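You operate a simulated robot arm through the tools that you are given. There is no shell and no other tool.

Carry out the task below with a simulated two-armed robot. There is one attempt and no reset: what you move stays moved.

JOB
Move the dried glue stick to the small tray, close up the good one and fetch another.
Fine: wind the good one down before capping it; the stand's stick goes on mat 59, still capped. Set down upright: glue stick.
Where things are to end (x, y in the base frame): glue stick within 0.06 m of [0.65, -0.7].

It is judged by the outcome, as a careful person would: the job done as asked, and still so three seconds after it is handed in. It fails if anything else is knocked over, pushed out of place, dropped, spilled or broken.

ROBOT AND FRAMES
Two 7-joint arms with fingered hands on one trunk, on a base that drives. Base frame: it is fixed to the floor where the robot stands at the start and does not move with it; the origin is under the middle of the robot, x ahead of it, y to its left, z up; the surface under the hand at the start is at about z = 0.76. Readings come in m, degrees, newtons and seconds.
The left shoulder is at the start at [0.07, 0.165, 1.093], the right one opposite. With the tool pointing down near the work surface each hand reaches from about 0.1 to 0.96 m from the robot's upright axis, wherever it stands, measured 20 degrees to its own side. Places, roughly: card [1.25, -1, 0.75]; glue stick [1, -1, 0.75]; inside of the small tray [0.5, -0.1, 0.8]; marker box [0.75, -1, 0.75]; mat [1.25, -1, 0.75]; sample [1, -1, 0.75]; sticker [0.75, -1.25, 0.75]; sticky strip [0.75, -1.25, 0.75]; thick marker [0.75, -1, 0.75]; thin marker [0.75, -1, 0.75]; top of mat 59 [0.5, -0.7, 0.8]. Payload 4.1 kg a hand.
Tool frame (each hand has its own): the origin (TCP) lies between the finger pads and is the grasp point; the fingertips stand 0.032 m ahead of it; z points along the fingers, y is the line along which they close. The gripper opens to 0.108 m. The gripper's body begins 0.038 m behind the TCP. The gripper is a hand of 4 fingers: y runs from the thumb to the fingers, the wrist lies at [-0.016, -0.108, -0.186] in the tool frame, and closing takes about 1.5 s.
Orientation is that of the tool frame in the base frame, as a unit quaternion [w, x, y, z]. With the fingers straight down and the wrist toward the robot, the tool's x, y and z point along [0, 1, 0], [1, 0, 0] and [0, 0, -1] of the base frame.

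CONTROLS
- The arms move only by the tool play_rows. It takes "left_series", "right_series" or both (then of equal length, played together; a hand with none holds still); each is a list of rows, each an object of numbers (a shift or turn left out is 0, a gripper value left out holds the last): "rx", "ry", "rz": the turn, a rotation vector about the tool's x, y, z in degrees; "tx", "ty", "tz": the shift along the tool's x, y, z in m. In form: [{"rx": .., "ry": .., "rz": .., "tx": .., "ty": .., "tz": ..}, ...]. A call has 1 to 20 rows; each row shifts and turns the commanded pose from where the row before left it, along the tool's axes as they then stand. "left_jaw" and "right_jaw" are, for a hand that has rows, the gripper command, from -1 (shut) to 1 (fully open), values between in proportion, set as the call begins (left out, the last holds). A row lasts 0.2 s, in which the tool goes at most 0.05 m and 8.6 degrees; a call with a longer step from one row to the next is refused whole, and so is a gripper value outside its range. A pose out of reach is approached as far as the arm can. The call stops where the force on the tool passes 90 N (or 10 N more than at its start, if that is more) or the arm is blocked; 0.2 s more then pass. Each finger travels about 0.045 m/s and halts on what it meets, pressing with about 27 N; the grip force reading is that of the motor and also rises with nothing between the fingers. The clock runs only during rows and for 0.2 s after the last one: add rows that do not move to give the fingers time. The reply holds the time, the measured pose of the TCP, the force on the tool along the base axes, the opening and the grip force, in the units named above and with some noise, with the torque about the TCP (base axes, N m) and any sound that the robot's microphone picked up.
- Cameras (640 x 400 px; columns grow to the right, rows downward): "scene" is now at [0.1404, -0.0105, 1.3274]; the picture's right is [-0.17, -0.99, -0.00], its down [-0.67, 0.12, -0.74] and it looks along [0.73, -0.13, -0.68] (base axes); focal length 214 px, centre (320, 200). "left" rides on the left gripper at [-0.064, -0.093, -0.132] in its tool frame; the picture's right is [-0.80, -0.28, 0.53], its down [0.55, -0.71, 0.45] and it looks along [0.25, 0.65, 0.72] (tool axes); focal length 247 px, centre (320, 200). "right" rides on the right gripper at [0.064, -0.093, -0.132] in its tool frame; the picture's right is [-0.80, 0.28, -0.53], its down [-0.55, -0.71, 0.45] and it looks along [-0.25, 0.65, 0.72] (tool axes); focal length 247 px, centre (320, 200). There is no depth. A picture from a camera that has moved, and an enlarged one, comes with that camera's place and axes in the base frame and with its lens. The place of the scene camera against the robot may be out by one fixed shift of up to 0.025 m in any direction.
- camera(camera): a new picture of that camera. The clock stands still meanwhile.
- raise_lower(by): slides the trunk up (or, below 0, down) by that many m; the arms and the scene camera ride with it, the base frame stays. It gives what a move gives, with no picture.
- roll_base(legs): drives the robot by 1 to 6 legs, each [ahead, left, turn to the left] in m, m and degrees, along the robot's own axes; the way and the turn of a leg run together, so that a leg with both is an arc; at most 1.5 m and 180 degrees a leg. The arms and the cameras ride along, it lands a little off, and it stops where it bumps. It gives what a move gives.
- curl_fingers(index, middle, ring, thumb_bend, hand): sets how far each is bent, from 0 (flat) to 1 (curled in); at 0.3 the hand is open as for a grip, at 0.7 the pads meet at the TCP. One left out holds its place. A second passes; each finger stops where it meets its share of the squeeze, and holds until it gets a number again. A gripper value or a shape takes the hand back. It gives what a move gives, with no picture; readings hold the bend of each and the force on the fingers (four entries, about 0 where the hand has none), thumb and palm.
- hand_shape(shape, hand): the hand has 4 fingers and takes this shape, open, in about a second: jaw (thumb against the fingers, like two jaws); tri (thumb and two fingers); tip (a fingertip pinch); poke (one finger out to press); point (the index stretched); flat (the hand flat); cup (the hand cupped); fist (a fist). The gripper value then closes the fingers along that shape, each until it touches; the sizes above hold for jaw. It gives what a move gives, with no picture.
- head_to(pan, tilt): turns the head with the scene camera to pan (to the left, within 86 degrees either way) and tilt (down, from -29 to 69), counted from straight ahead of the robot. It gives what a move gives.
- zoom(camera, box): a new picture of the part [left, top, right, bottom] of that camera's present view, enlarged. The clock stands still meanwhile.
- job_done(): hands the job in; it is judged then, once.

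Places have to be worked out from the pictures, the camera data and where the tool is seen. Open the grippers and draw the arms clear of the work before you hand the job in, unless the task says otherwise.

The tools are called as a command line: name --argument value ..., lists and objects as JSON in quotes. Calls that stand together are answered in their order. play_rows: Moves the arms, as the interface text tells. Its arguments: {"type":"object","properties":{"left_series":{"type":"array","items":{"type":"object","properties":{"rx":{"type":"number"},"ry":{"type":"number"},"rz":{"type":"number"},"tx":{"type":"number"},"ty":{"type":"number"},"tz":{"type":"number"}}}},"left_jaw":{"type":"number"},"right_series":{"type":"array","items":{"type":"object","properties":{"rx":{"type":"number"},"ry":{"type":"number"},"rz":{"type":"number"},"tx":{"type":"number"},"ty":{"type":"number"},"tz":{"type":"number"}}}},"right_jaw":{"type":"number"}},"required":[]} The other tools are called the same way: raise_lower (by) slides the trunk up or down; hand_shape (shape, hand) gives the hand a shape; curl_fingers (index, middle, ring, thumb_bend, hand) moves the fingers one by one; roll_base (legs) drives the base; head_to (pan, tilt) turns the head that bears the scene camera; camera (camera) takes a picture; zoom (camera, box) takes an enlarged picture of a part of a camera's view; job_done () hands the job in.

At the start:

```text
time_s: 0.0
left_eef_pos: [0.6715, -0.0594, 1.0236]
left_tool_rot: [0.0, 0.707, 0.707, -0.001]
left_contact_force: [1.1, 0.2, 1.3]
left_wrist_torque: [0.0, 0.01, 0.0]
left_grip_width: 0.1074
left_gripper_force: 0.1
left_shape: jaw
left_bend: [0.3, 0.3, 0.3, 0.3]
left_finger forces: [0.0, 0.0, 0.0, 0.0, 0.1, 0.0]
right_eef_pos: [0.4584, -0.5306, 1.099]
right_tool_rot: [0.0, 0.708, 0.706, -0.001]
right_contact_force: [-0.5, -0.2, 0.2]
right_wrist_torque: [0.01, 0.0, 0.03]
right_grip_width: 0.1077
right_gripper_force: 0.0
right_shape: jaw
right_bend: [0.3, 0.3, 0.3, 0.3]
right_finger forces: [0.0, 0.1, 0.0, 0.0, 0.0, 0.0]
trunk travel left (down, up): [-0.6, 0.34]
robot x, y, heading: [-0.0003, 0.0007, -0.0]
head pan, tilt: [-9.8, 42.6]
```

scene: 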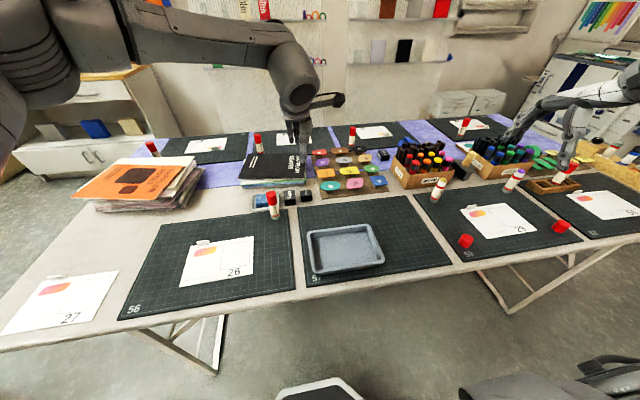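
right: 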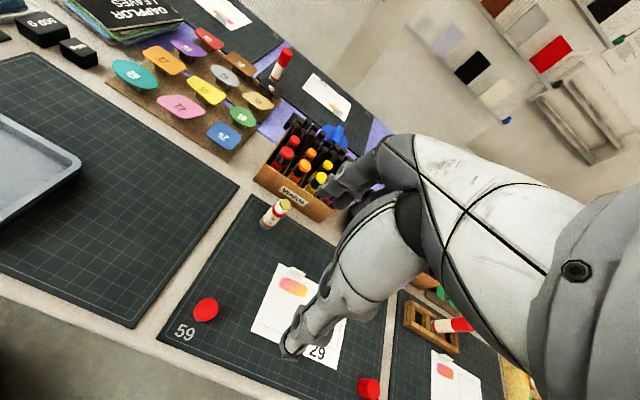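
left: 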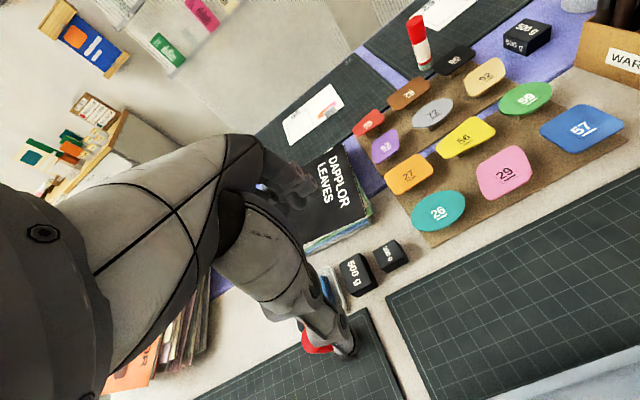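

The scene shows mat 59 to the right with two uncapped glue sticks and two red caps, and a stand with a capped stick further right. I'll look closer before moving anything.

zoom --camera "scene" --box '[400, 120, 640, 270]'

zoom --camera "right" --box '[160, 160, 480, 400]'

zoom --camera "scene" --box '[100, 100, 420, 300]'

```text
2.67 times, centred on (520, 195) of scene
camera zoom: at [0.1404, -0.0105, 1.3274], right [-0.17, -0.99, 0.0], down [-0.67, 0.12, -0.74], along [0.73, -0.13, -0.68], focal length 572 px, centre (-213, 213)
```

zoom: 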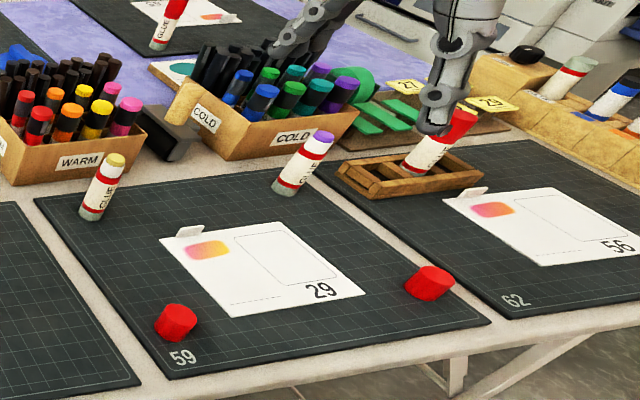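

```text
1.67 times, centred on (320, 280) of right
camera zoom: at [0.3655, -0.4649, 1.2308], right [0.28, -0.8, 0.53], down [-0.71, -0.55, -0.45], along [0.65, -0.25, -0.72], focal length 412 px, centre (320, 67)
```

zoom: 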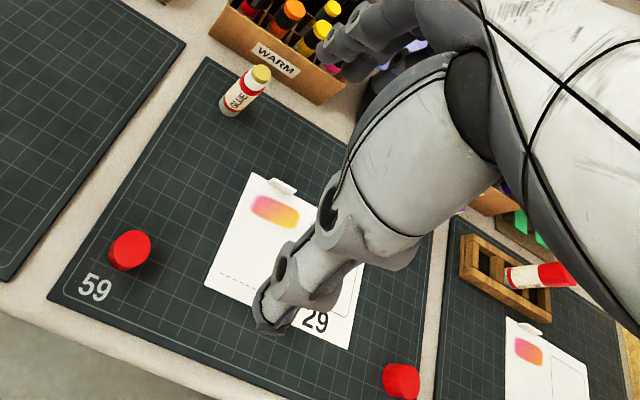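

```text
2.00 times, centred on (260, 200) of scene
camera zoom: at [0.1404, -0.0105, 1.3274], right [-0.17, -0.99, 0.0], down [-0.67, 0.12, -0.74], along [0.73, -0.13, -0.68], focal length 429 px, centre (440, 200)
```

zoom: 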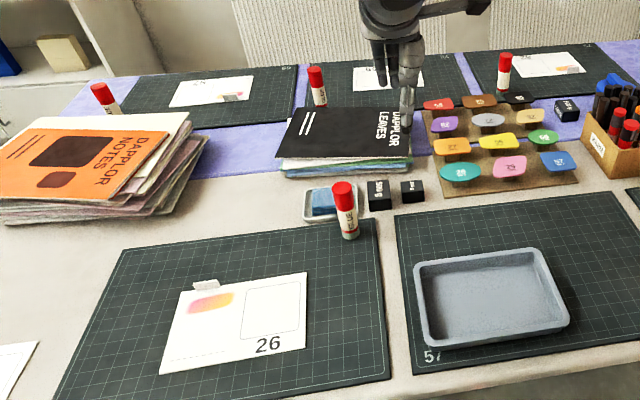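

The yellow-tipped stick stands near (0.67,-0.56), the purple-tipped one near (0.67,-0.88), with caps at (0.47,-0.55) and (0.47,-0.91), and the stand's stick at about (0.69,-1.15). I'll check the floor to the right before driving, and get closer looks at the tips.

zoom --camera "scene" --box '[420, 160, 540, 235]'

head_to --pan -70 --tilt 45

camera --camera "scene"

```text
5.33 times, centred on (480, 198) of scene
camera zoom: at [0.1404, -0.0105, 1.3274], right [-0.17, -0.99, 0.0], down [-0.67, 0.12, -0.74], along [0.73, -0.13, -0.68], focal length 1144 px, centre (-533, 213)
```

zoom: 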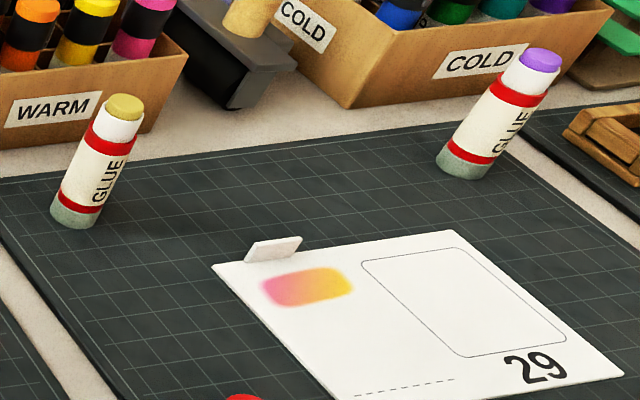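

```text
time_s: 1.3
left_eef_pos: [0.6722, -0.0591, 1.0239]
left_tool_rot: [0.0, 0.707, 0.708, 0.0]
left_contact_force: [-0.4, -0.3, -0.1]
left_wrist_torque: [-0.01, 0.02, -0.03]
left_grip_width: 0.1078
left_gripper_force: 0.1
left_shape: jaw
left_bend: [0.3, 0.3, 0.3, 0.3]
left_finger forces: [0.1, 0.0, 0.0, 0.0, 0.0, 0.0]
right_eef_pos: [0.4583, -0.5307, 1.0977]
right_tool_rot: [0.0, 0.708, 0.706, 0.0]
right_contact_force: [0.4, 0.4, -0.6]
right_wrist_torque: [-0.03, -0.01, -0.03]
right_grip_width: 0.1076
right_gripper_force: 0.1
right_shape: jaw
right_bend: [0.3, 0.3, 0.3, 0.3]
right_finger forces: [0.1, 0.1, 0.0, 0.0, 0.0, 0.0]
trunk travel left (down, up): [-0.6, 0.34]
robot x, y, heading: [0.0006, -0.0017, 0.1]
head pan, tilt: [-70.0, 45.0]
```

```text
taken
camera scene: at [0.0864, -0.0727, 1.3239], right [-0.94, -0.34, 0.0], down [-0.24, 0.66, -0.71], along [0.24, -0.66, -0.71], focal length 214 px, centre (320, 200)
```

scene: 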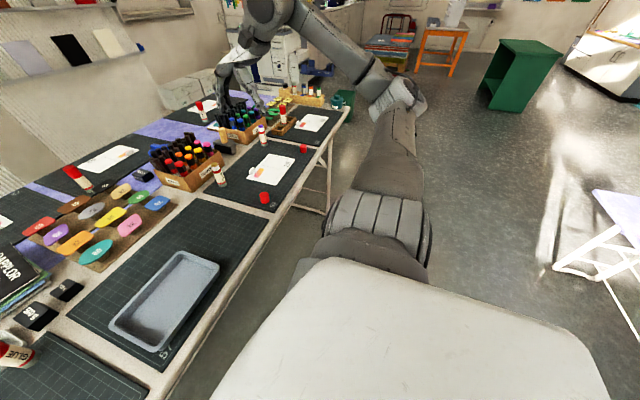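

The floor to the right is clear; ochre tip looks dried and purple looks fresh. I'll drive sideways to the right about 0.68 m, hands staying well above the table.

roll_base --legs '[[0, -0.35, 0], [0, -0.33, 0]]'

head_to --pan 0 --tilt 50

camera --camera "scene"

camera --camera "left"

camera --camera "right"

```text
time_s: 5.4
left_eef_pos: [0.6679, -0.7421, 1.0235]
left_tool_rot: [0.0, 0.706, 0.708, 0.0]
left_contact_force: [0.7, -0.1, 0.6]
left_wrist_torque: [0.0, 0.01, -0.01]
left_grip_width: 0.1075
left_gripper_force: 0.1
left_shape: jaw
left_bend: [0.3, 0.3, 0.3, 0.3]
left_finger forces: [0.0, 0.0, 0.0, 0.0, 0.1, 0.0]
right_eef_pos: [0.4554, -1.2128, 1.0977]
right_tool_rot: [-0.001, 0.708, 0.707, 0.0]
right_contact_force: [-0.8, -0.5, -0.1]
right_wrist_torque: [0.0, 0.04, -0.01]
right_grip_width: 0.1075
right_gripper_force: 0.0
right_shape: jaw
right_bend: [0.3, 0.3, 0.3, 0.3]
right_finger forces: [0.0, 0.1, 0.1, 0.0, 0.0, 0.1]
trunk travel left (down, up): [-0.6, 0.34]
robot x, y, heading: [-0.0032, -0.6835, -0.2]
head pan, tilt: [-70.0, 45.0]
```

```text
time_s: 6.8
left_eef_pos: [0.6687, -0.7427, 1.0227]
left_tool_rot: [0.001, 0.707, 0.707, -0.001]
left_contact_force: [-1.0, 0.5, 0.1]
left_wrist_torque: [-0.02, 0.02, 0.0]
left_grip_width: 0.1076
left_gripper_force: 0.1
left_shape: jaw
left_bend: [0.3, 0.3, 0.3, 0.3]
left_finger forces: [0.0, 0.0, 0.0, 0.1, 0.0, 0.1]
right_eef_pos: [0.4552, -1.2132, 1.0986]
right_tool_rot: [0.0, 0.707, 0.707, 0.0]
right_contact_force: [-0.6, -0.1, -0.4]
right_wrist_torque: [-0.01, 0.0, 0.01]
right_grip_width: 0.1076
right_gripper_force: 0.1
right_shape: jaw
right_bend: [0.3, 0.3, 0.3, 0.3]
right_finger forces: [0.0, 0.1, 0.0, 0.0, 0.0, 0.0]
trunk travel left (down, up): [-0.6, 0.34]
robot x, y, heading: [-0.0061, -0.6824, -0.2]
head pan, tilt: [0.0, 50.0]
```

```text
taken
camera scene: at [0.1328, -0.6789, 1.317], right [0.0, -1.0, 0.0], down [-0.77, 0.0, -0.64], along [0.64, 0.0, -0.77], focal length 214 px, centre (320, 200)
```

scene: 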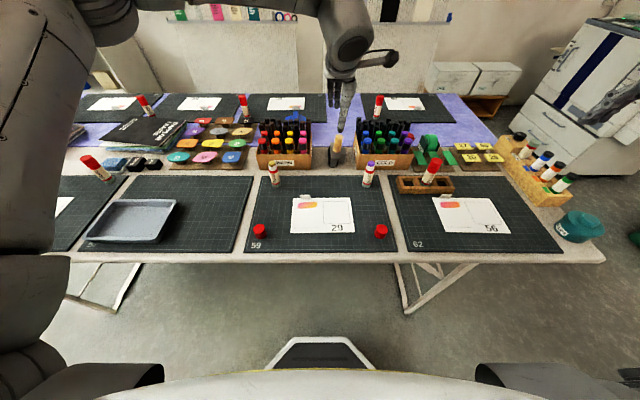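

```text
taken
camera left: at [0.5762, -0.8061, 1.1548], right [-0.28, -0.8, -0.53], down [-0.71, 0.55, -0.45], along [0.65, 0.25, -0.72], focal length 247 px, centre (320, 200)
```

left: 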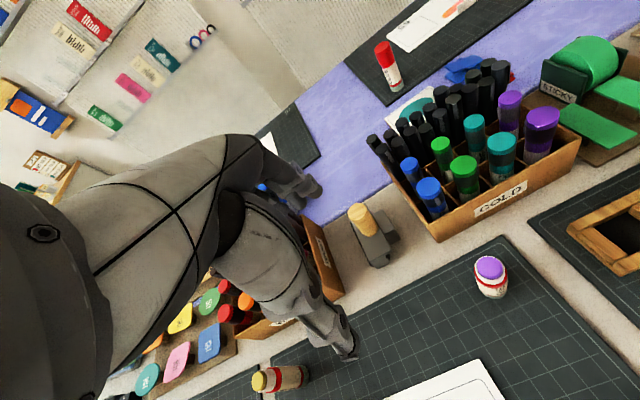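

```text
taken
camera right: at [0.3629, -1.1473, 1.2309], right [0.28, -0.8, 0.53], down [-0.71, -0.55, -0.45], along [0.65, -0.25, -0.72], focal length 247 px, centre (320, 200)
```

right: 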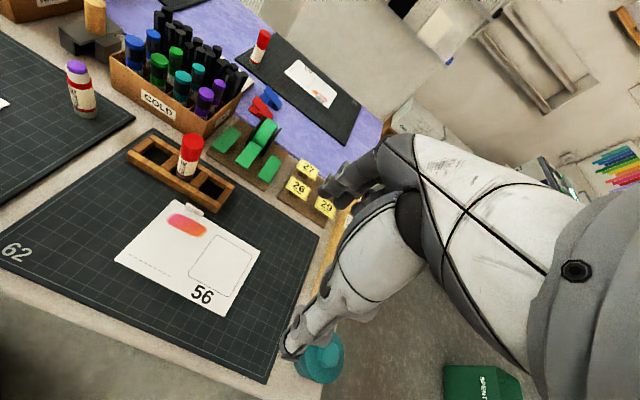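

Now in front of mat 59. I'll zoom in on sticks, caps and the stand.

zoom --camera "scene" --box '[240, 150, 400, 250]'

zoom --camera "scene" --box '[380, 145, 476, 205]'

zoom --camera "left" --box '[220, 240, 540, 400]'

zoom --camera "right" --box '[40, 50, 280, 210]'

```text
4.00 times, centred on (320, 200) of scene
camera zoom: at [0.1328, -0.6789, 1.317], right [0.0, -1.0, 0.0], down [-0.77, 0.0, -0.64], along [0.64, 0.0, -0.77], focal length 858 px, centre (320, 200)
```

zoom: 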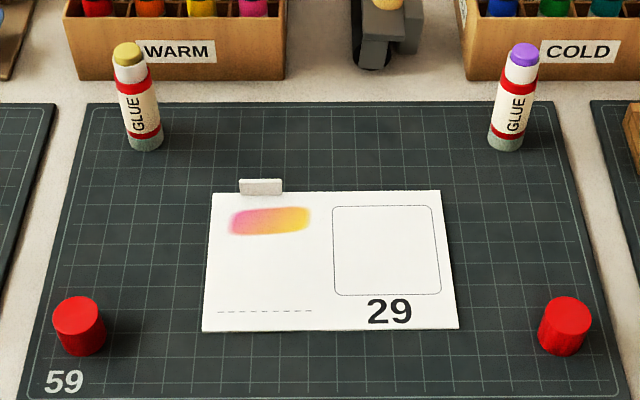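

```text
6.67 times, centred on (428, 175) of scene
camera zoom: at [0.1328, -0.6789, 1.317], right [0.0, -1.0, 0.0], down [-0.77, 0.0, -0.64], along [0.64, 0.0, -0.77], focal length 1430 px, centre (-400, 367)
```

zoom: 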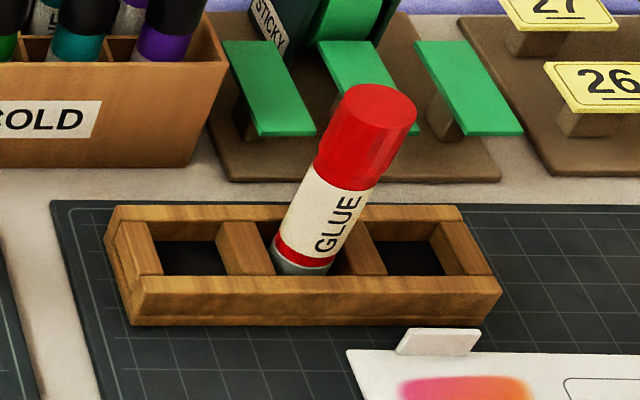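

```text
2.00 times, centred on (380, 320) of left
camera zoom: at [0.5762, -0.8061, 1.1548], right [-0.28, -0.8, -0.53], down [-0.71, 0.55, -0.45], along [0.65, 0.25, -0.72], focal length 494 px, centre (200, -40)
```

zoom: 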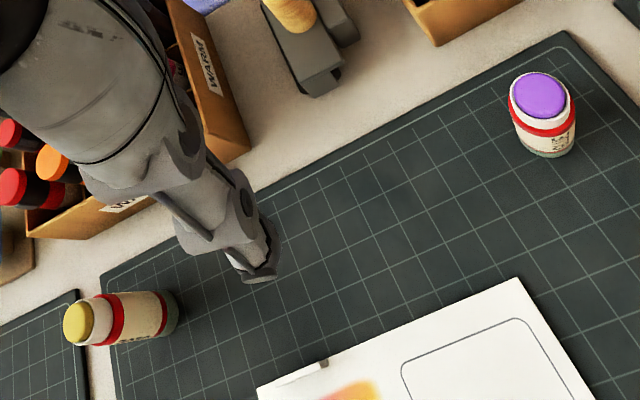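

```text
2.50 times, centred on (160, 130) of right
camera zoom: at [0.3629, -1.1473, 1.2309], right [0.28, -0.8, 0.53], down [-0.71, -0.55, -0.45], along [0.65, -0.25, -0.72], focal length 617 px, centre (720, 375)
```

zoom: 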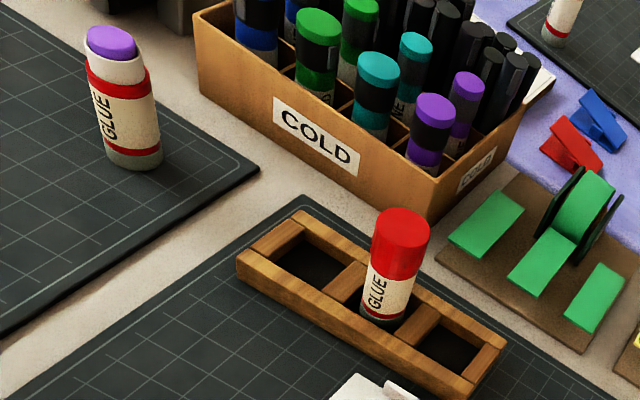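

The ochre-tipped stick (dried) is at about (0.641,-0.531), the purple one (good) at about (0.637,-0.838), comparing both cameras (scene camera seems ~0.025 m lower than stated). I'll move the left hand above the dried stick at a safe height and look.

play_rows --left_series '[{"tx": 0.0424, "ty": -0.0056, "tz": 0.008}, {"tx": 0.0424, "ty": -0.0056, "tz": 0.008}, {"tx": 0.0424, "ty": -0.0056, "tz": 0.008}, {"tx": 0.0424, "ty": -0.0056, "tz": 0.008}, {"tx": 0.0424, "ty": -0.0056, "tz": 0.008}, {}, {}]' --left_jaw 0.4

camera --camera "left"

camera --camera "scene"

```text
time_s: 8.4
left_eef_pos: [0.6396, -0.5308, 0.9853]
left_tool_rot: [0.0, 0.707, 0.707, 0.0]
left_contact_force: [-0.3, 0.3, 0.2]
left_wrist_torque: [-0.01, 0.01, -0.01]
left_grip_width: 0.076
left_gripper_force: 0.0
left_shape: jaw
left_bend: [0.27, 0.37, 0.35, 0.61]
left_finger forces: [0.0, 0.0, 0.1, 0.0, 0.0, 0.0]
right_eef_pos: [0.4561, -1.2105, 1.0987]
right_tool_rot: [-0.001, 0.707, 0.707, 0.0]
right_contact_force: [0.1, 0.4, 0.8]
right_wrist_torque: [-0.01, 0.01, -0.01]
right_grip_width: 0.1074
right_gripper_force: 0.0
right_shape: jaw
right_bend: [0.3, 0.3, 0.3, 0.3]
right_finger forces: [0.0, 0.1, 0.0, 0.0, 0.0, 0.0]
trunk travel left (down, up): [-0.6, 0.34]
robot x, y, heading: [-0.0019, -0.6857, -0.1]
head pan, tilt: [0.0, 50.0]
```

```text
taken
camera left: at [0.5484, -0.5938, 1.1165], right [-0.28, -0.8, -0.53], down [-0.71, 0.55, -0.45], along [0.65, 0.25, -0.72], focal length 247 px, centre (320, 200)
```

left: 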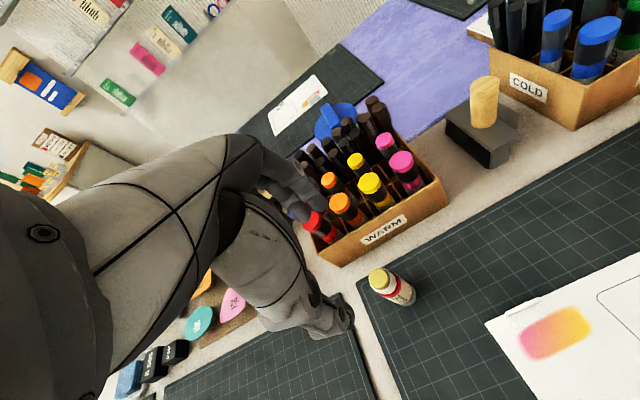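

```text
taken
camera scene: at [0.1326, -0.6782, 1.317], right [0.0, -1.0, 0.0], down [-0.77, 0.0, -0.64], along [0.64, 0.0, -0.77], focal length 214 px, centre (320, 200)
```

scene: 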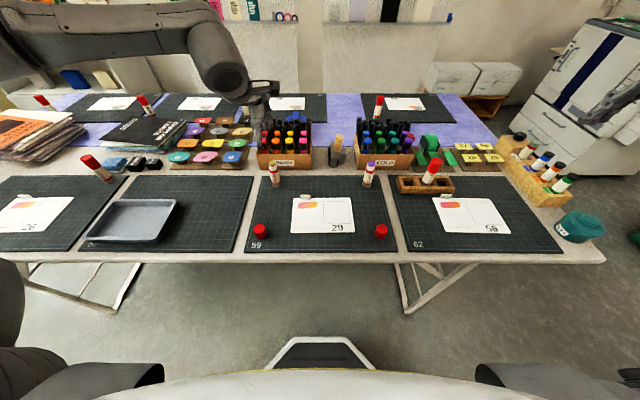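

The hand is above the dried stick; I'll zoom the left camera to refine its position.

zoom --camera "left" --box '[340, 250, 468, 330]'

zoom --camera "scene" --box '[232, 80, 328, 200]'

```text
5.00 times, centred on (404, 290) of left
camera zoom: at [0.5484, -0.5938, 1.1165], right [-0.28, -0.8, -0.53], down [-0.71, 0.55, -0.45], along [0.65, 0.25, -0.72], focal length 1235 px, centre (-100, -250)
```

zoom: 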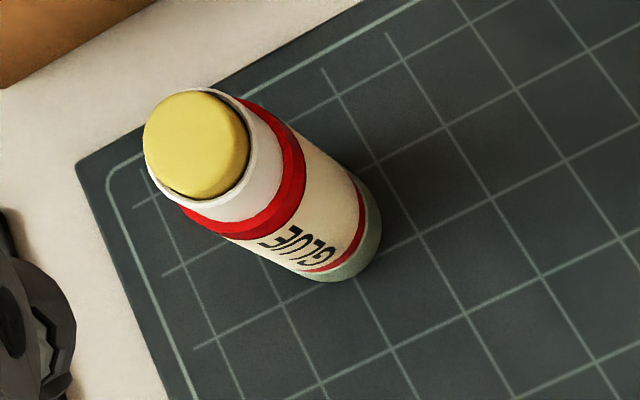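

```text
3.33 times, centred on (280, 140) of scene
camera zoom: at [0.1326, -0.6782, 1.317], right [0.0, -1.0, 0.0], down [-0.77, 0.0, -0.64], along [0.64, 0.0, -0.77], focal length 715 px, centre (453, 400)
```

zoom: 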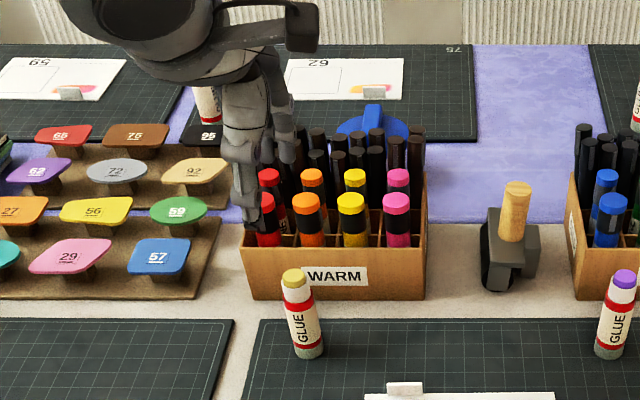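

Stick estimated at (0.640,-0.533), top z≈0.861. I'll lower the left hand to TCP z≈0.837 around it without closing, then check.

play_rows --left_series '[{"tx": -0.002, "tz": 0.03}, {"tz": 0.03}, {"tz": 0.03}, {"tz": 0.03}, {}, {}]'

camera --camera "left"

zoom --camera "scene" --box '[232, 110, 328, 200]'

```text
time_s: 9.8
left_eef_pos: [0.6391, -0.53, 0.8643]
left_tool_rot: [0.0, 0.707, 0.708, 0.0]
left_contact_force: [-0.5, 0.0, 0.2]
left_wrist_torque: [-0.02, 0.03, -0.01]
left_grip_width: 0.0762
left_gripper_force: 0.1
left_shape: jaw
left_bend: [0.27, 0.37, 0.35, 0.61]
left_finger forces: [0.0, 0.1, 0.0, 0.0, 0.0, 0.1]
right_eef_pos: [0.4544, -1.2132, 1.0974]
right_tool_rot: [0.0, 0.708, 0.706, 0.0]
right_contact_force: [-0.1, -0.2, 0.8]
right_wrist_torque: [0.01, -0.01, -0.01]
right_grip_width: 0.1075
right_gripper_force: 0.1
right_shape: jaw
right_bend: [0.3, 0.3, 0.3, 0.3]
right_finger forces: [0.0, 0.0, 0.0, 0.0, 0.0, 0.0]
trunk travel left (down, up): [-0.6, 0.34]
robot x, y, heading: [-0.0027, -0.6825, 0.0]
head pan, tilt: [0.0, 50.0]
```

```text
taken
camera left: at [0.548, -0.5949, 0.9946], right [-0.28, -0.8, -0.53], down [-0.71, 0.55, -0.45], along [0.65, 0.25, -0.72], focal length 247 px, centre (320, 200)
```

left: 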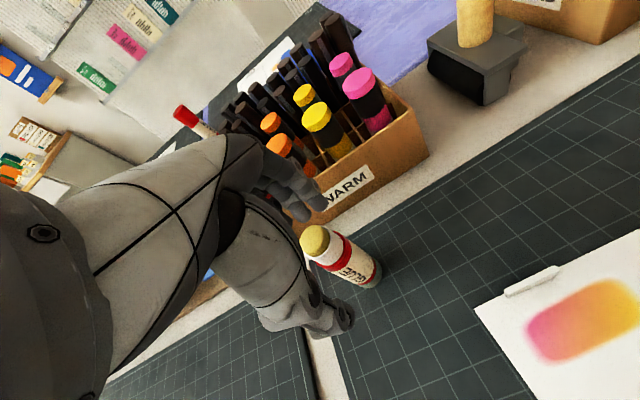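

```text
4.44 times, centred on (280, 155) of scene
camera zoom: at [0.1331, -0.6787, 1.317], right [0.0, -1.0, 0.0], down [-0.77, 0.0, -0.64], along [0.64, 0.0, -0.77], focal length 953 px, centre (498, 400)
```

zoom: 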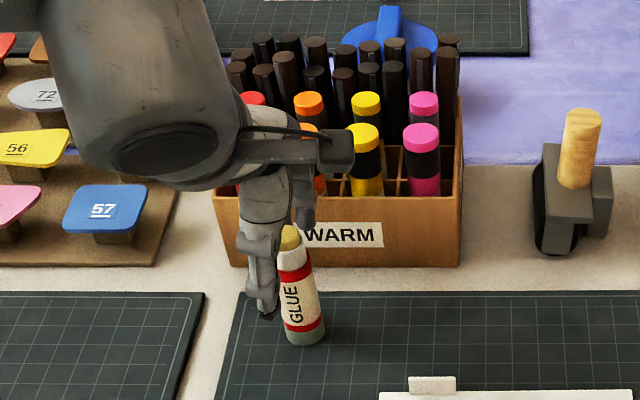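

The stick is between thumb and fingers and near the TCP. I'll zoom to see exactly how the thumb and fingers line up with it.

zoom --camera "left" --box '[220, 140, 412, 350]'

zoom --camera "scene" --box '[250, 140, 314, 190]'

zoom --camera "right" --box '[0, 0, 200, 130]'

```text
1.90 times, centred on (316, 245) of left
camera zoom: at [0.548, -0.5949, 0.9946], right [-0.28, -0.8, -0.53], down [-0.71, 0.55, -0.45], along [0.65, 0.25, -0.72], focal length 470 px, centre (328, 114)
```

zoom: 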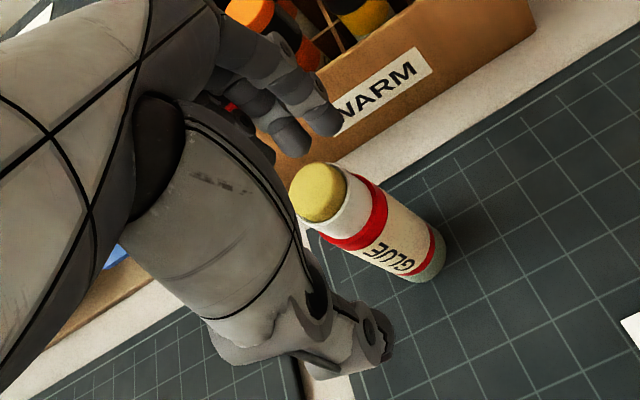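

```text
8.00 times, centred on (282, 165) of scene
camera zoom: at [0.1331, -0.6787, 1.317], right [0.0, -1.0, 0.0], down [-0.77, 0.0, -0.64], along [0.64, 0.0, -0.77], focal length 1716 px, centre (624, 480)
```

zoom: 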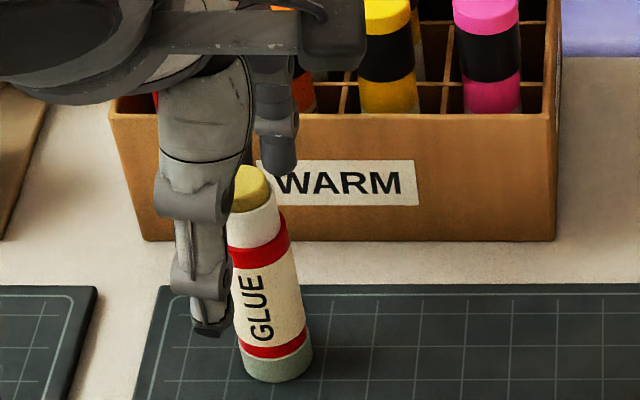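

```text
3.08 times, centred on (100, 65) of right
camera zoom: at [0.3632, -1.1472, 1.2308], right [0.28, -0.8, 0.53], down [-0.71, -0.55, -0.45], along [0.65, -0.25, -0.72], focal length 760 px, centre (997, 615)
```

zoom: 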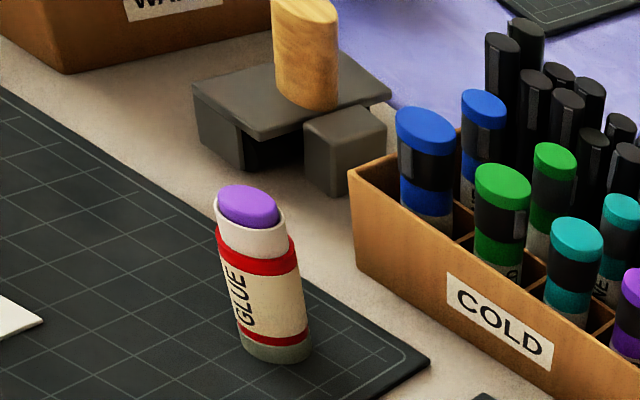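

The thumb lines up slightly to the left of the stick (tool x≈+0.008), so I'll shift 5 mm right, lower to z≈0.836 and close gently.

play_rows --left_series '[{"tx": -0.005}, {"tz": 0.014}, {"tz": 0.014}, {}]'

play_rows --left_series '[{}, {}, {}]' --left_jaw -0.2

zoom --camera "left" --box '[220, 140, 412, 350]'

zoom --camera "scene" --box '[250, 140, 314, 190]'

```text
time_s: 10.8
left_eef_pos: [0.6397, -0.5372, 0.8356]
left_tool_rot: [0.0, 0.708, 0.707, 0.0]
left_contact_force: [-0.7, 0.1, 0.5]
left_wrist_torque: [0.0, 0.01, 0.0]
left_grip_width: 0.0758
left_gripper_force: 0.0
left_shape: jaw
left_bend: [0.27, 0.37, 0.35, 0.61]
left_finger forces: [0.0, 0.1, 0.0, 0.0, 0.1, 0.1]
right_eef_pos: [0.4555, -1.214, 1.0991]
right_tool_rot: [0.0, 0.708, 0.706, 0.0]
right_contact_force: [0.2, -0.2, -0.3]
right_wrist_torque: [0.01, 0.01, -0.04]
right_grip_width: 0.1077
right_gripper_force: 0.0
right_shape: jaw
right_bend: [0.3, 0.3, 0.3, 0.3]
right_finger forces: [0.0, 0.1, 0.0, 0.0, 0.0, 0.0]
trunk travel left (down, up): [-0.6, 0.34]
robot x, y, heading: [0.0004, -0.6818, 0.0]
head pan, tilt: [0.0, 50.0]
```

```text
time_s: 11.6
left_eef_pos: [0.6396, -0.5371, 0.8361]
left_tool_rot: [0.0, 0.707, 0.708, 0.0]
left_contact_force: [-0.6, -0.4, 0.3]
left_wrist_torque: [0.01, -0.02, -0.01]
left_grip_width: 0.0439
left_gripper_force: 0.0
left_shape: jaw
left_bend: [0.74, 0.49, 0.47, 0.73]
left_finger forces: [0.1, 0.0, 0.0, 0.0, 0.0, 0.0]
right_eef_pos: [0.456, -1.2127, 1.0992]
right_tool_rot: [0.0, 0.708, 0.707, -0.001]
right_contact_force: [-0.5, -0.4, -0.2]
right_wrist_torque: [0.02, -0.02, -0.03]
right_grip_width: 0.1078
right_gripper_force: 0.0
right_shape: jaw
right_bend: [0.3, 0.3, 0.3, 0.3]
right_finger forces: [0.0, 0.0, 0.1, 0.1, 0.1, 0.0]
trunk travel left (down, up): [-0.6, 0.34]
robot x, y, heading: [-0.0029, -0.6818, 0.0]
head pan, tilt: [0.0, 50.0]
```

```text
1.90 times, centred on (316, 245) of left
camera zoom: at [0.5472, -0.601, 0.9671], right [-0.28, -0.8, -0.53], down [-0.71, 0.55, -0.45], along [0.65, 0.25, -0.72], focal length 470 px, centre (328, 114)
```

zoom: 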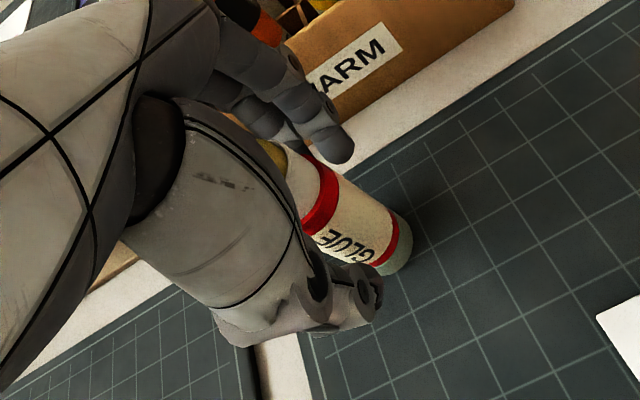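

```text
8.00 times, centred on (282, 165) of scene
camera zoom: at [0.1328, -0.6788, 1.317], right [0.0, -1.0, 0.0], down [-0.77, 0.0, -0.64], along [0.64, 0.0, -0.77], focal length 1716 px, centre (624, 480)
```

zoom: 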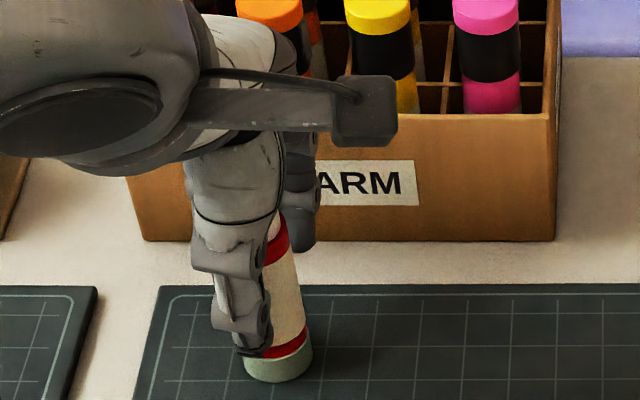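

The stick sits between thumb and fingers at 0.044 m opening. I'll close the grip now.

play_rows --left_series '[{}, {}, {}, {}, {}]' --left_jaw -0.6

zoom --camera "scene" --box '[250, 140, 314, 190]'

zoom --camera "left" --box '[220, 140, 412, 350]'

```text
time_s: 12.8
left_eef_pos: [0.6395, -0.5368, 0.8367]
left_tool_rot: [0.0, 0.706, 0.708, 0.0]
left_contact_force: [-0.6, -0.3, 0.9]
left_wrist_torque: [-0.01, 0.04, 0.01]
left_grip_width: 0.0211
left_gripper_force: 26.3
left_shape: jaw
left_bend: [0.73, 0.57, 0.64, 0.75]
left_finger forces: [12.4, 9.3, 0.0, 0.2, 22.4, 0.1]
right_eef_pos: [0.4557, -1.2125, 1.0978]
right_tool_rot: [0.0, 0.707, 0.708, 0.001]
right_contact_force: [-0.1, -0.4, -0.2]
right_wrist_torque: [-0.04, 0.0, 0.01]
right_grip_width: 0.1076
right_gripper_force: 0.0
right_shape: jaw
right_bend: [0.3, 0.3, 0.3, 0.3]
right_finger forces: [0.1, 0.0, 0.0, 0.0, 0.0, 0.0]
trunk travel left (down, up): [-0.6, 0.34]
robot x, y, heading: [-0.0, -0.6827, -0.2]
head pan, tilt: [0.0, 50.0]
```

```text
8.00 times, centred on (282, 165) of scene
camera zoom: at [0.1327, -0.6788, 1.317], right [0.0, -1.0, 0.0], down [-0.77, 0.0, -0.64], along [0.64, 0.0, -0.77], focal length 1716 px, centre (624, 480)
```

zoom: 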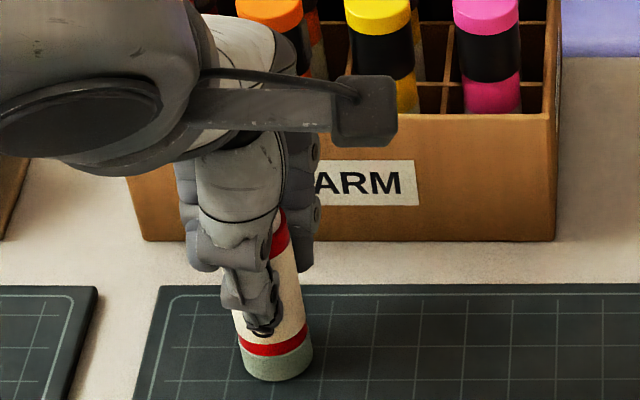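

```text
1.90 times, centred on (316, 245) of left
camera zoom: at [0.5471, -0.601, 0.9671], right [-0.28, -0.8, -0.53], down [-0.71, 0.55, -0.45], along [0.65, 0.25, -0.72], focal length 470 px, centre (328, 114)
```

zoom: 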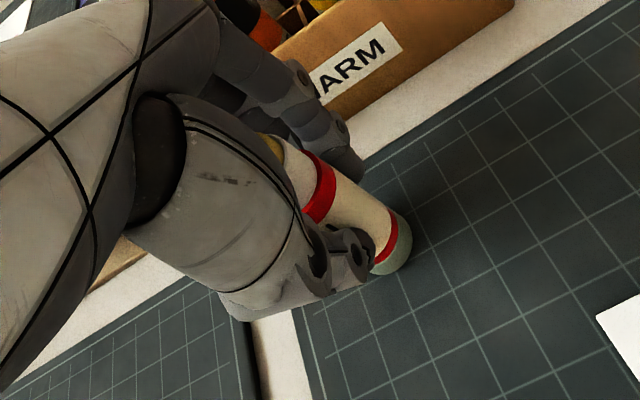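

Gripped (index 12 N, middle 9 N, thumb 22 N). I'll lift it 0.12 m and look.

play_rows --left_series '[{"tz": -0.02}, {"tz": -0.03}, {"tz": -0.03}, {"tz": -0.04}, {}]'

camera --camera "scene"

camera --camera "left"

```text
time_s: 14.0
left_eef_pos: [0.6417, -0.5359, 0.9554]
left_tool_rot: [0.0, 0.706, 0.708, 0.001]
left_contact_force: [0.1, 0.4, -0.9]
left_wrist_torque: [0.01, 0.02, -0.02]
left_grip_width: 0.0211
left_gripper_force: 26.9
left_shape: jaw
left_bend: [0.73, 0.57, 0.64, 0.75]
left_finger forces: [12.5, 9.4, 0.1, 0.1, 22.2, 0.0]
right_eef_pos: [0.4552, -1.2134, 1.099]
right_tool_rot: [0.001, 0.707, 0.708, 0.0]
right_contact_force: [-0.1, 0.4, -0.5]
right_wrist_torque: [-0.01, 0.01, 0.04]
right_grip_width: 0.1077
right_gripper_force: 0.1
right_shape: jaw
right_bend: [0.3, 0.3, 0.3, 0.3]
right_finger forces: [0.0, 0.0, 0.0, 0.0, 0.1, 0.0]
trunk travel left (down, up): [-0.6, 0.34]
robot x, y, heading: [-0.0037, -0.684, -0.2]
head pan, tilt: [0.0, 50.0]
```

```text
taken
camera scene: at [0.1334, -0.6786, 1.3169], right [0.0, -1.0, 0.0], down [-0.77, 0.0, -0.64], along [0.64, 0.0, -0.77], focal length 214 px, centre (320, 200)
```

scene: 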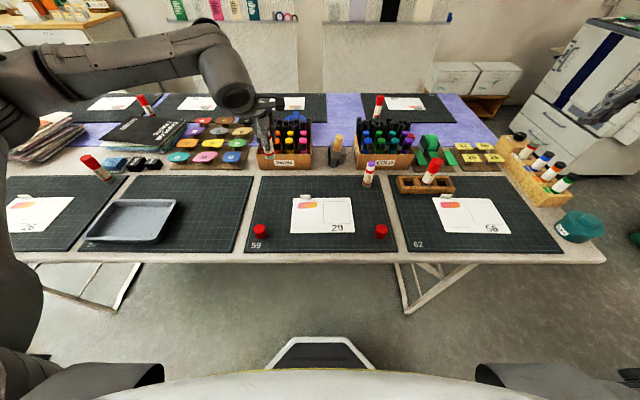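

```text
taken
camera left: at [0.5486, -0.5998, 1.0866], right [-0.28, -0.8, -0.53], down [-0.71, 0.55, -0.45], along [0.65, 0.25, -0.72], focal length 247 px, centre (320, 200)
```

left: 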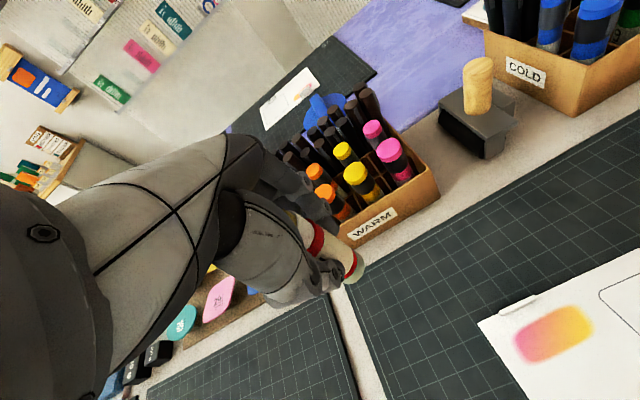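

The dried stick is held firmly and clear. I'll zoom on the tray to locate its inside.

zoom --camera "scene" --box '[60, 140, 220, 260]'

```text
3.33 times, centred on (140, 200) of scene
camera zoom: at [0.1334, -0.6786, 1.3169], right [0.0, -1.0, 0.0], down [-0.77, 0.0, -0.64], along [0.64, 0.0, -0.77], focal length 715 px, centre (920, 200)
```

zoom: 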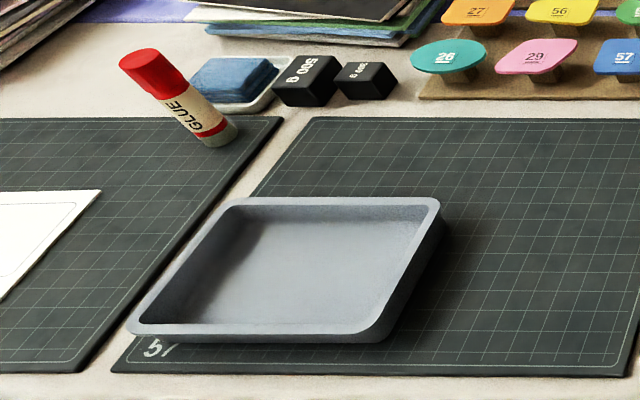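

Tray inside centre is about (0.496,-0.123), roughly 0.11 x 0.18 m. I'll carry the dried stick over it at a safe height.

play_rows --left_series '[{"tx": 0.03, "ty": -0.01}, {"tx": 0.0426, "ty": -0.0151}, {"tx": 0.0426, "ty": -0.0151}, {"tx": 0.0426, "ty": -0.0151}, {"tx": 0.0426, "ty": -0.0151}, {"tx": 0.0426, "ty": -0.0151}, {"tx": 0.0426, "ty": -0.0151}, {"tx": 0.0426, "ty": -0.0151}, {"tx": 0.0426, "ty": -0.0151}, {"tx": 0.0422, "ty": -0.0151}, {}, {}]'

camera --camera "scene"

camera --camera "left"

```text
time_s: 16.6
left_eef_pos: [0.5093, -0.1661, 0.9552]
left_tool_rot: [0.0, 0.706, 0.708, 0.0]
left_contact_force: [-0.6, 0.0, 0.0]
left_wrist_torque: [0.0, -0.01, -0.02]
left_grip_width: 0.0208
left_gripper_force: 26.9
left_shape: jaw
left_bend: [0.73, 0.57, 0.64, 0.75]
left_finger forces: [13.3, 10.4, 0.1, 0.1, 21.9, 0.0]
left hand out of reach, approached as far as the arm can: row 10
right_eef_pos: [0.4562, -1.2122, 1.1002]
right_tool_rot: [0.0, 0.707, 0.707, -0.001]
right_contact_force: [0.2, 0.7, 0.3]
right_wrist_torque: [-0.02, 0.03, 0.02]
right_grip_width: 0.1078
right_gripper_force: 0.0
right_shape: jaw
right_bend: [0.3, 0.3, 0.3, 0.3]
right_finger forces: [0.1, 0.0, 0.1, 0.1, 0.0, 0.0]
trunk travel left (down, up): [-0.6, 0.34]
robot x, y, heading: [-0.0044, -0.6796, -0.2]
head pan, tilt: [0.0, 50.0]
```

```text
taken
camera scene: at [0.1329, -0.6786, 1.317], right [0.0, -1.0, 0.0], down [-0.77, 0.0, -0.64], along [0.64, 0.0, -0.77], focal length 214 px, centre (320, 200)
```

scene: 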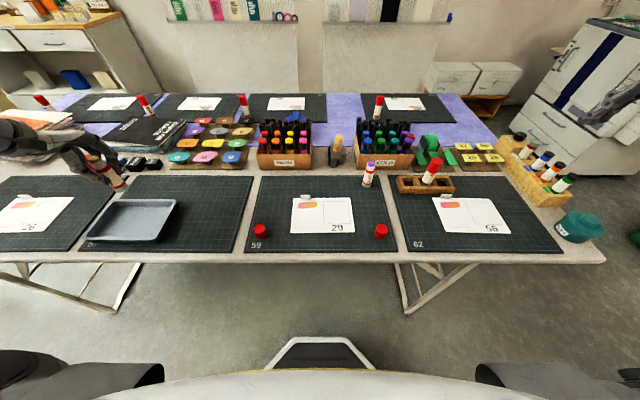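

```text
taken
camera left: at [0.4165, -0.2301, 1.0866], right [-0.28, -0.8, -0.53], down [-0.71, 0.55, -0.45], along [0.65, 0.25, -0.72], focal length 247 px, centre (320, 200)
```

left: 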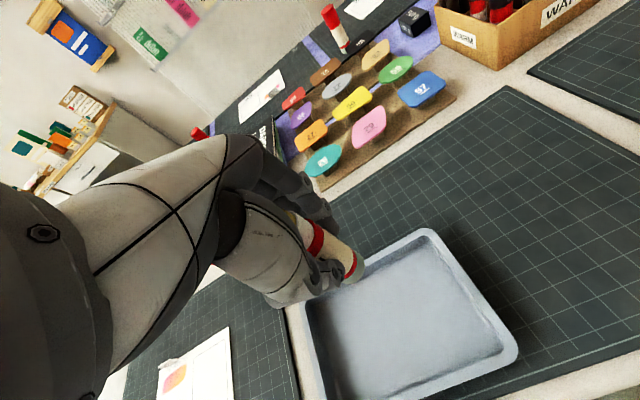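

Row 10 was out of the arm's reach at this angle; the hand is at (0.509,-0.166). Left camera puts the tray at x 0.41–0.535, y −0.235…−0.045. I'll drive the base 0.12 m left so the arm has room.

roll_base --legs '[[0, 0.12, 0]]'

camera --camera "left"

```text
time_s: 17.8
left_eef_pos: [0.5074, -0.0426, 0.956]
left_tool_rot: [0.0, 0.707, 0.707, 0.0]
left_contact_force: [0.0, -0.4, -0.3]
left_wrist_torque: [0.0, 0.02, -0.03]
left_grip_width: 0.0208
left_gripper_force: 26.8
left_shape: jaw
left_bend: [0.73, 0.57, 0.64, 0.75]
left_finger forces: [13.3, 10.2, 0.0, 0.0, 21.9, 0.0]
right_eef_pos: [0.4562, -1.0895, 1.0988]
right_tool_rot: [0.0, 0.707, 0.707, 0.001]
right_contact_force: [-0.7, 0.3, -0.3]
right_wrist_torque: [-0.03, 0.01, -0.01]
right_grip_width: 0.1075
right_gripper_force: 0.1
right_shape: jaw
right_bend: [0.3, 0.3, 0.3, 0.3]
right_finger forces: [0.1, 0.0, 0.0, 0.0, 0.0, 0.0]
trunk travel left (down, up): [-0.6, 0.34]
robot x, y, heading: [-0.0039, -0.5603, 0.2]
head pan, tilt: [0.0, 50.0]
```

```text
taken
camera left: at [0.4159, -0.1072, 1.0867], right [-0.28, -0.8, -0.53], down [-0.71, 0.55, -0.45], along [0.65, 0.25, -0.72], focal length 247 px, centre (320, 200)
```

left: 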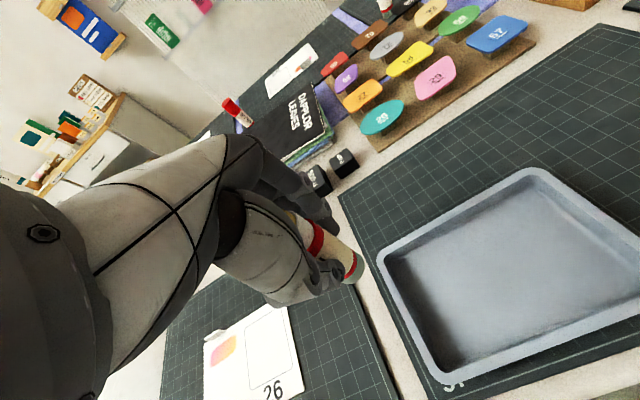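

Tray outer corners now give x 0.418–0.544, y −0.244…−0.052, centre ≈(0.481,−0.148). I'll move the hand over that centre.

play_rows --left_series '[{"tx": -0.036, "ty": -0.009}, {"tx": -0.036, "ty": -0.009}, {"tx": -0.036, "ty": -0.009}, {}, {}]'

camera --camera "left"

```text
time_s: 19.0
left_eef_pos: [0.4798, -0.1503, 0.9554]
left_tool_rot: [0.0, 0.706, 0.708, 0.0]
left_contact_force: [-0.4, -1.1, -0.7]
left_wrist_torque: [-0.01, 0.01, -0.03]
left_grip_width: 0.021
left_gripper_force: 26.5
left_shape: jaw
left_bend: [0.73, 0.57, 0.64, 0.75]
left_finger forces: [13.4, 10.6, 0.0, 0.0, 21.8, 0.1]
right_eef_pos: [0.4565, -1.0904, 1.0989]
right_tool_rot: [0.0, 0.707, 0.707, 0.0]
right_contact_force: [-0.9, -0.4, -0.3]
right_wrist_torque: [0.01, -0.03, -0.01]
right_grip_width: 0.1076
right_gripper_force: 0.1
right_shape: jaw
right_bend: [0.3, 0.3, 0.3, 0.3]
right_finger forces: [0.0, 0.0, 0.0, 0.1, 0.0, 0.0]
trunk travel left (down, up): [-0.6, 0.34]
robot x, y, heading: [-0.0017, -0.5584, 0.2]
head pan, tilt: [0.0, 50.0]
```

```text
taken
camera left: at [0.3883, -0.2145, 1.0858], right [-0.28, -0.8, -0.53], down [-0.71, 0.55, -0.45], along [0.65, 0.25, -0.72], focal length 247 px, centre (320, 200)
```

left: 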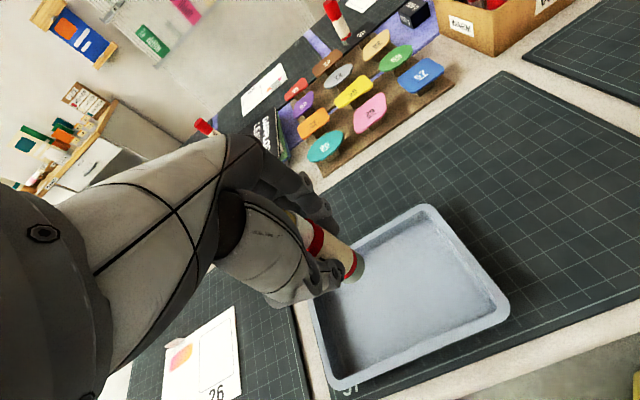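

The stick is centred over the tray. I'll lower it to just above the tray floor.

play_rows --left_series '[{"tz": 0.03}, {"tz": 0.03}, {"tz": 0.025}, {"tz": 0.02}, {}, {}]'

zoom --camera "scene" --box '[90, 130, 218, 250]'

```text
time_s: 20.4
left_eef_pos: [0.4825, -0.1488, 0.8507]
left_tool_rot: [-0.001, 0.707, 0.708, 0.0]
left_contact_force: [0.0, 0.0, 0.5]
left_wrist_torque: [0.0, -0.02, 0.03]
left_grip_width: 0.021
left_gripper_force: 26.8
left_shape: jaw
left_bend: [0.73, 0.57, 0.64, 0.75]
left_finger forces: [13.3, 10.8, 0.0, 0.0, 21.9, 0.0]
right_eef_pos: [0.4557, -1.0895, 1.0987]
right_tool_rot: [0.0, 0.707, 0.707, 0.0]
right_contact_force: [-0.2, 0.0, -0.3]
right_wrist_torque: [0.01, -0.01, 0.01]
right_grip_width: 0.1073
right_gripper_force: 0.0
right_shape: jaw
right_bend: [0.3, 0.3, 0.3, 0.3]
right_finger forces: [0.0, 0.0, 0.1, 0.1, 0.0, 0.1]
trunk travel left (down, up): [-0.6, 0.34]
robot x, y, heading: [-0.0035, -0.5571, 0.2]
head pan, tilt: [0.0, 50.0]
```

```text
3.33 times, centred on (154, 190) of scene
camera zoom: at [0.1327, -0.5556, 1.317], right [0.0, -1.0, 0.0], down [-0.77, 0.0, -0.64], along [0.64, 0.0, -0.77], focal length 715 px, centre (873, 233)
```

zoom: 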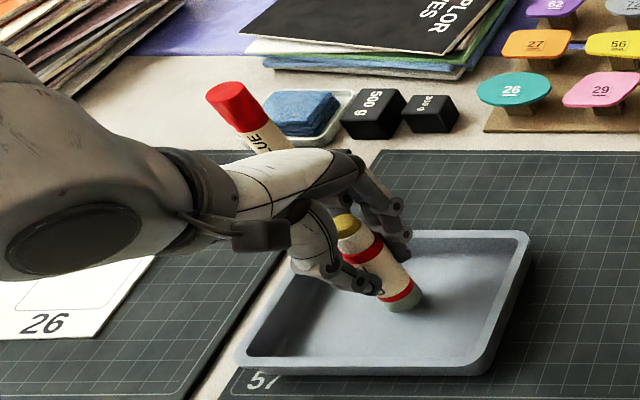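

The stick is inside the tray walls with its base just above the floor. Lower in small steps, watching for contact.

play_rows --left_series '[{"tz": 0.003}, {"tz": 0.003}, {}]'

play_rows --left_series '[{"tz": 0.002}, {}]'

play_rows --left_series '[{"tz": 0.002}, {}]'

```text
time_s: 21.2
left_eef_pos: [0.4822, -0.1507, 0.8453]
left_tool_rot: [0.0, 0.707, 0.708, 0.0]
left_contact_force: [0.9, 1.2, -0.9]
left_wrist_torque: [-0.03, 0.02, -0.01]
left_grip_width: 0.0211
left_gripper_force: 27.0
left_shape: jaw
left_bend: [0.73, 0.57, 0.64, 0.75]
left_finger forces: [13.3, 10.8, 0.0, 0.1, 21.9, 0.0]
right_eef_pos: [0.4563, -1.0915, 1.1]
right_tool_rot: [0.0, 0.707, 0.707, 0.0]
right_contact_force: [0.5, 0.2, -0.1]
right_wrist_torque: [0.0, -0.02, -0.03]
right_grip_width: 0.1075
right_gripper_force: 0.1
right_shape: jaw
right_bend: [0.3, 0.3, 0.3, 0.3]
right_finger forces: [0.0, 0.0, 0.1, 0.0, 0.0, 0.0]
trunk travel left (down, up): [-0.6, 0.34]
robot x, y, heading: [0.0001, -0.5588, 0.3]
head pan, tilt: [0.0, 50.0]
```

```text
time_s: 21.8
left_eef_pos: [0.4815, -0.1505, 0.842]
left_tool_rot: [0.0, 0.707, 0.707, -0.001]
left_contact_force: [0.0, -0.9, -0.5]
left_wrist_torque: [0.03, 0.01, 0.03]
left_grip_width: 0.0211
left_gripper_force: 26.6
left_shape: jaw
left_bend: [0.73, 0.57, 0.64, 0.75]
left_finger forces: [13.3, 10.6, 0.0, 0.0, 22.0, 0.0]
right_eef_pos: [0.4555, -1.089, 1.0993]
right_tool_rot: [0.0, 0.707, 0.707, 0.0]
right_contact_force: [0.4, -0.5, 0.2]
right_wrist_torque: [-0.02, -0.02, 0.0]
right_grip_width: 0.108
right_gripper_force: 0.1
right_shape: jaw
right_bend: [0.3, 0.3, 0.3, 0.3]
right_finger forces: [0.0, 0.0, 0.1, 0.0, 0.0, 0.1]
trunk travel left (down, up): [-0.6, 0.34]
robot x, y, heading: [-0.005, -0.557, -0.1]
head pan, tilt: [0.0, 50.0]
```

```text
time_s: 22.4
left_eef_pos: [0.4821, -0.1507, 0.8414]
left_tool_rot: [0.0, 0.706, 0.708, 0.0]
left_contact_force: [0.5, 0.1, -0.3]
left_wrist_torque: [0.03, -0.04, 0.0]
left_grip_width: 0.0212
left_gripper_force: 26.9
left_shape: jaw
left_bend: [0.73, 0.57, 0.64, 0.75]
left_finger forces: [13.2, 10.7, 0.0, 0.0, 22.0, 0.0]
right_eef_pos: [0.4556, -1.0905, 1.0982]
right_tool_rot: [-0.001, 0.707, 0.707, -0.001]
right_contact_force: [-1.0, -0.5, -0.5]
right_wrist_torque: [-0.01, 0.01, -0.01]
right_grip_width: 0.1075
right_gripper_force: 0.0
right_shape: jaw
right_bend: [0.3, 0.3, 0.3, 0.3]
right_finger forces: [0.0, 0.0, 0.0, 0.1, 0.0, 0.0]
trunk travel left (down, up): [-0.6, 0.34]
robot x, y, heading: [0.0001, -0.5587, 0.2]
head pan, tilt: [0.0, 50.0]
```

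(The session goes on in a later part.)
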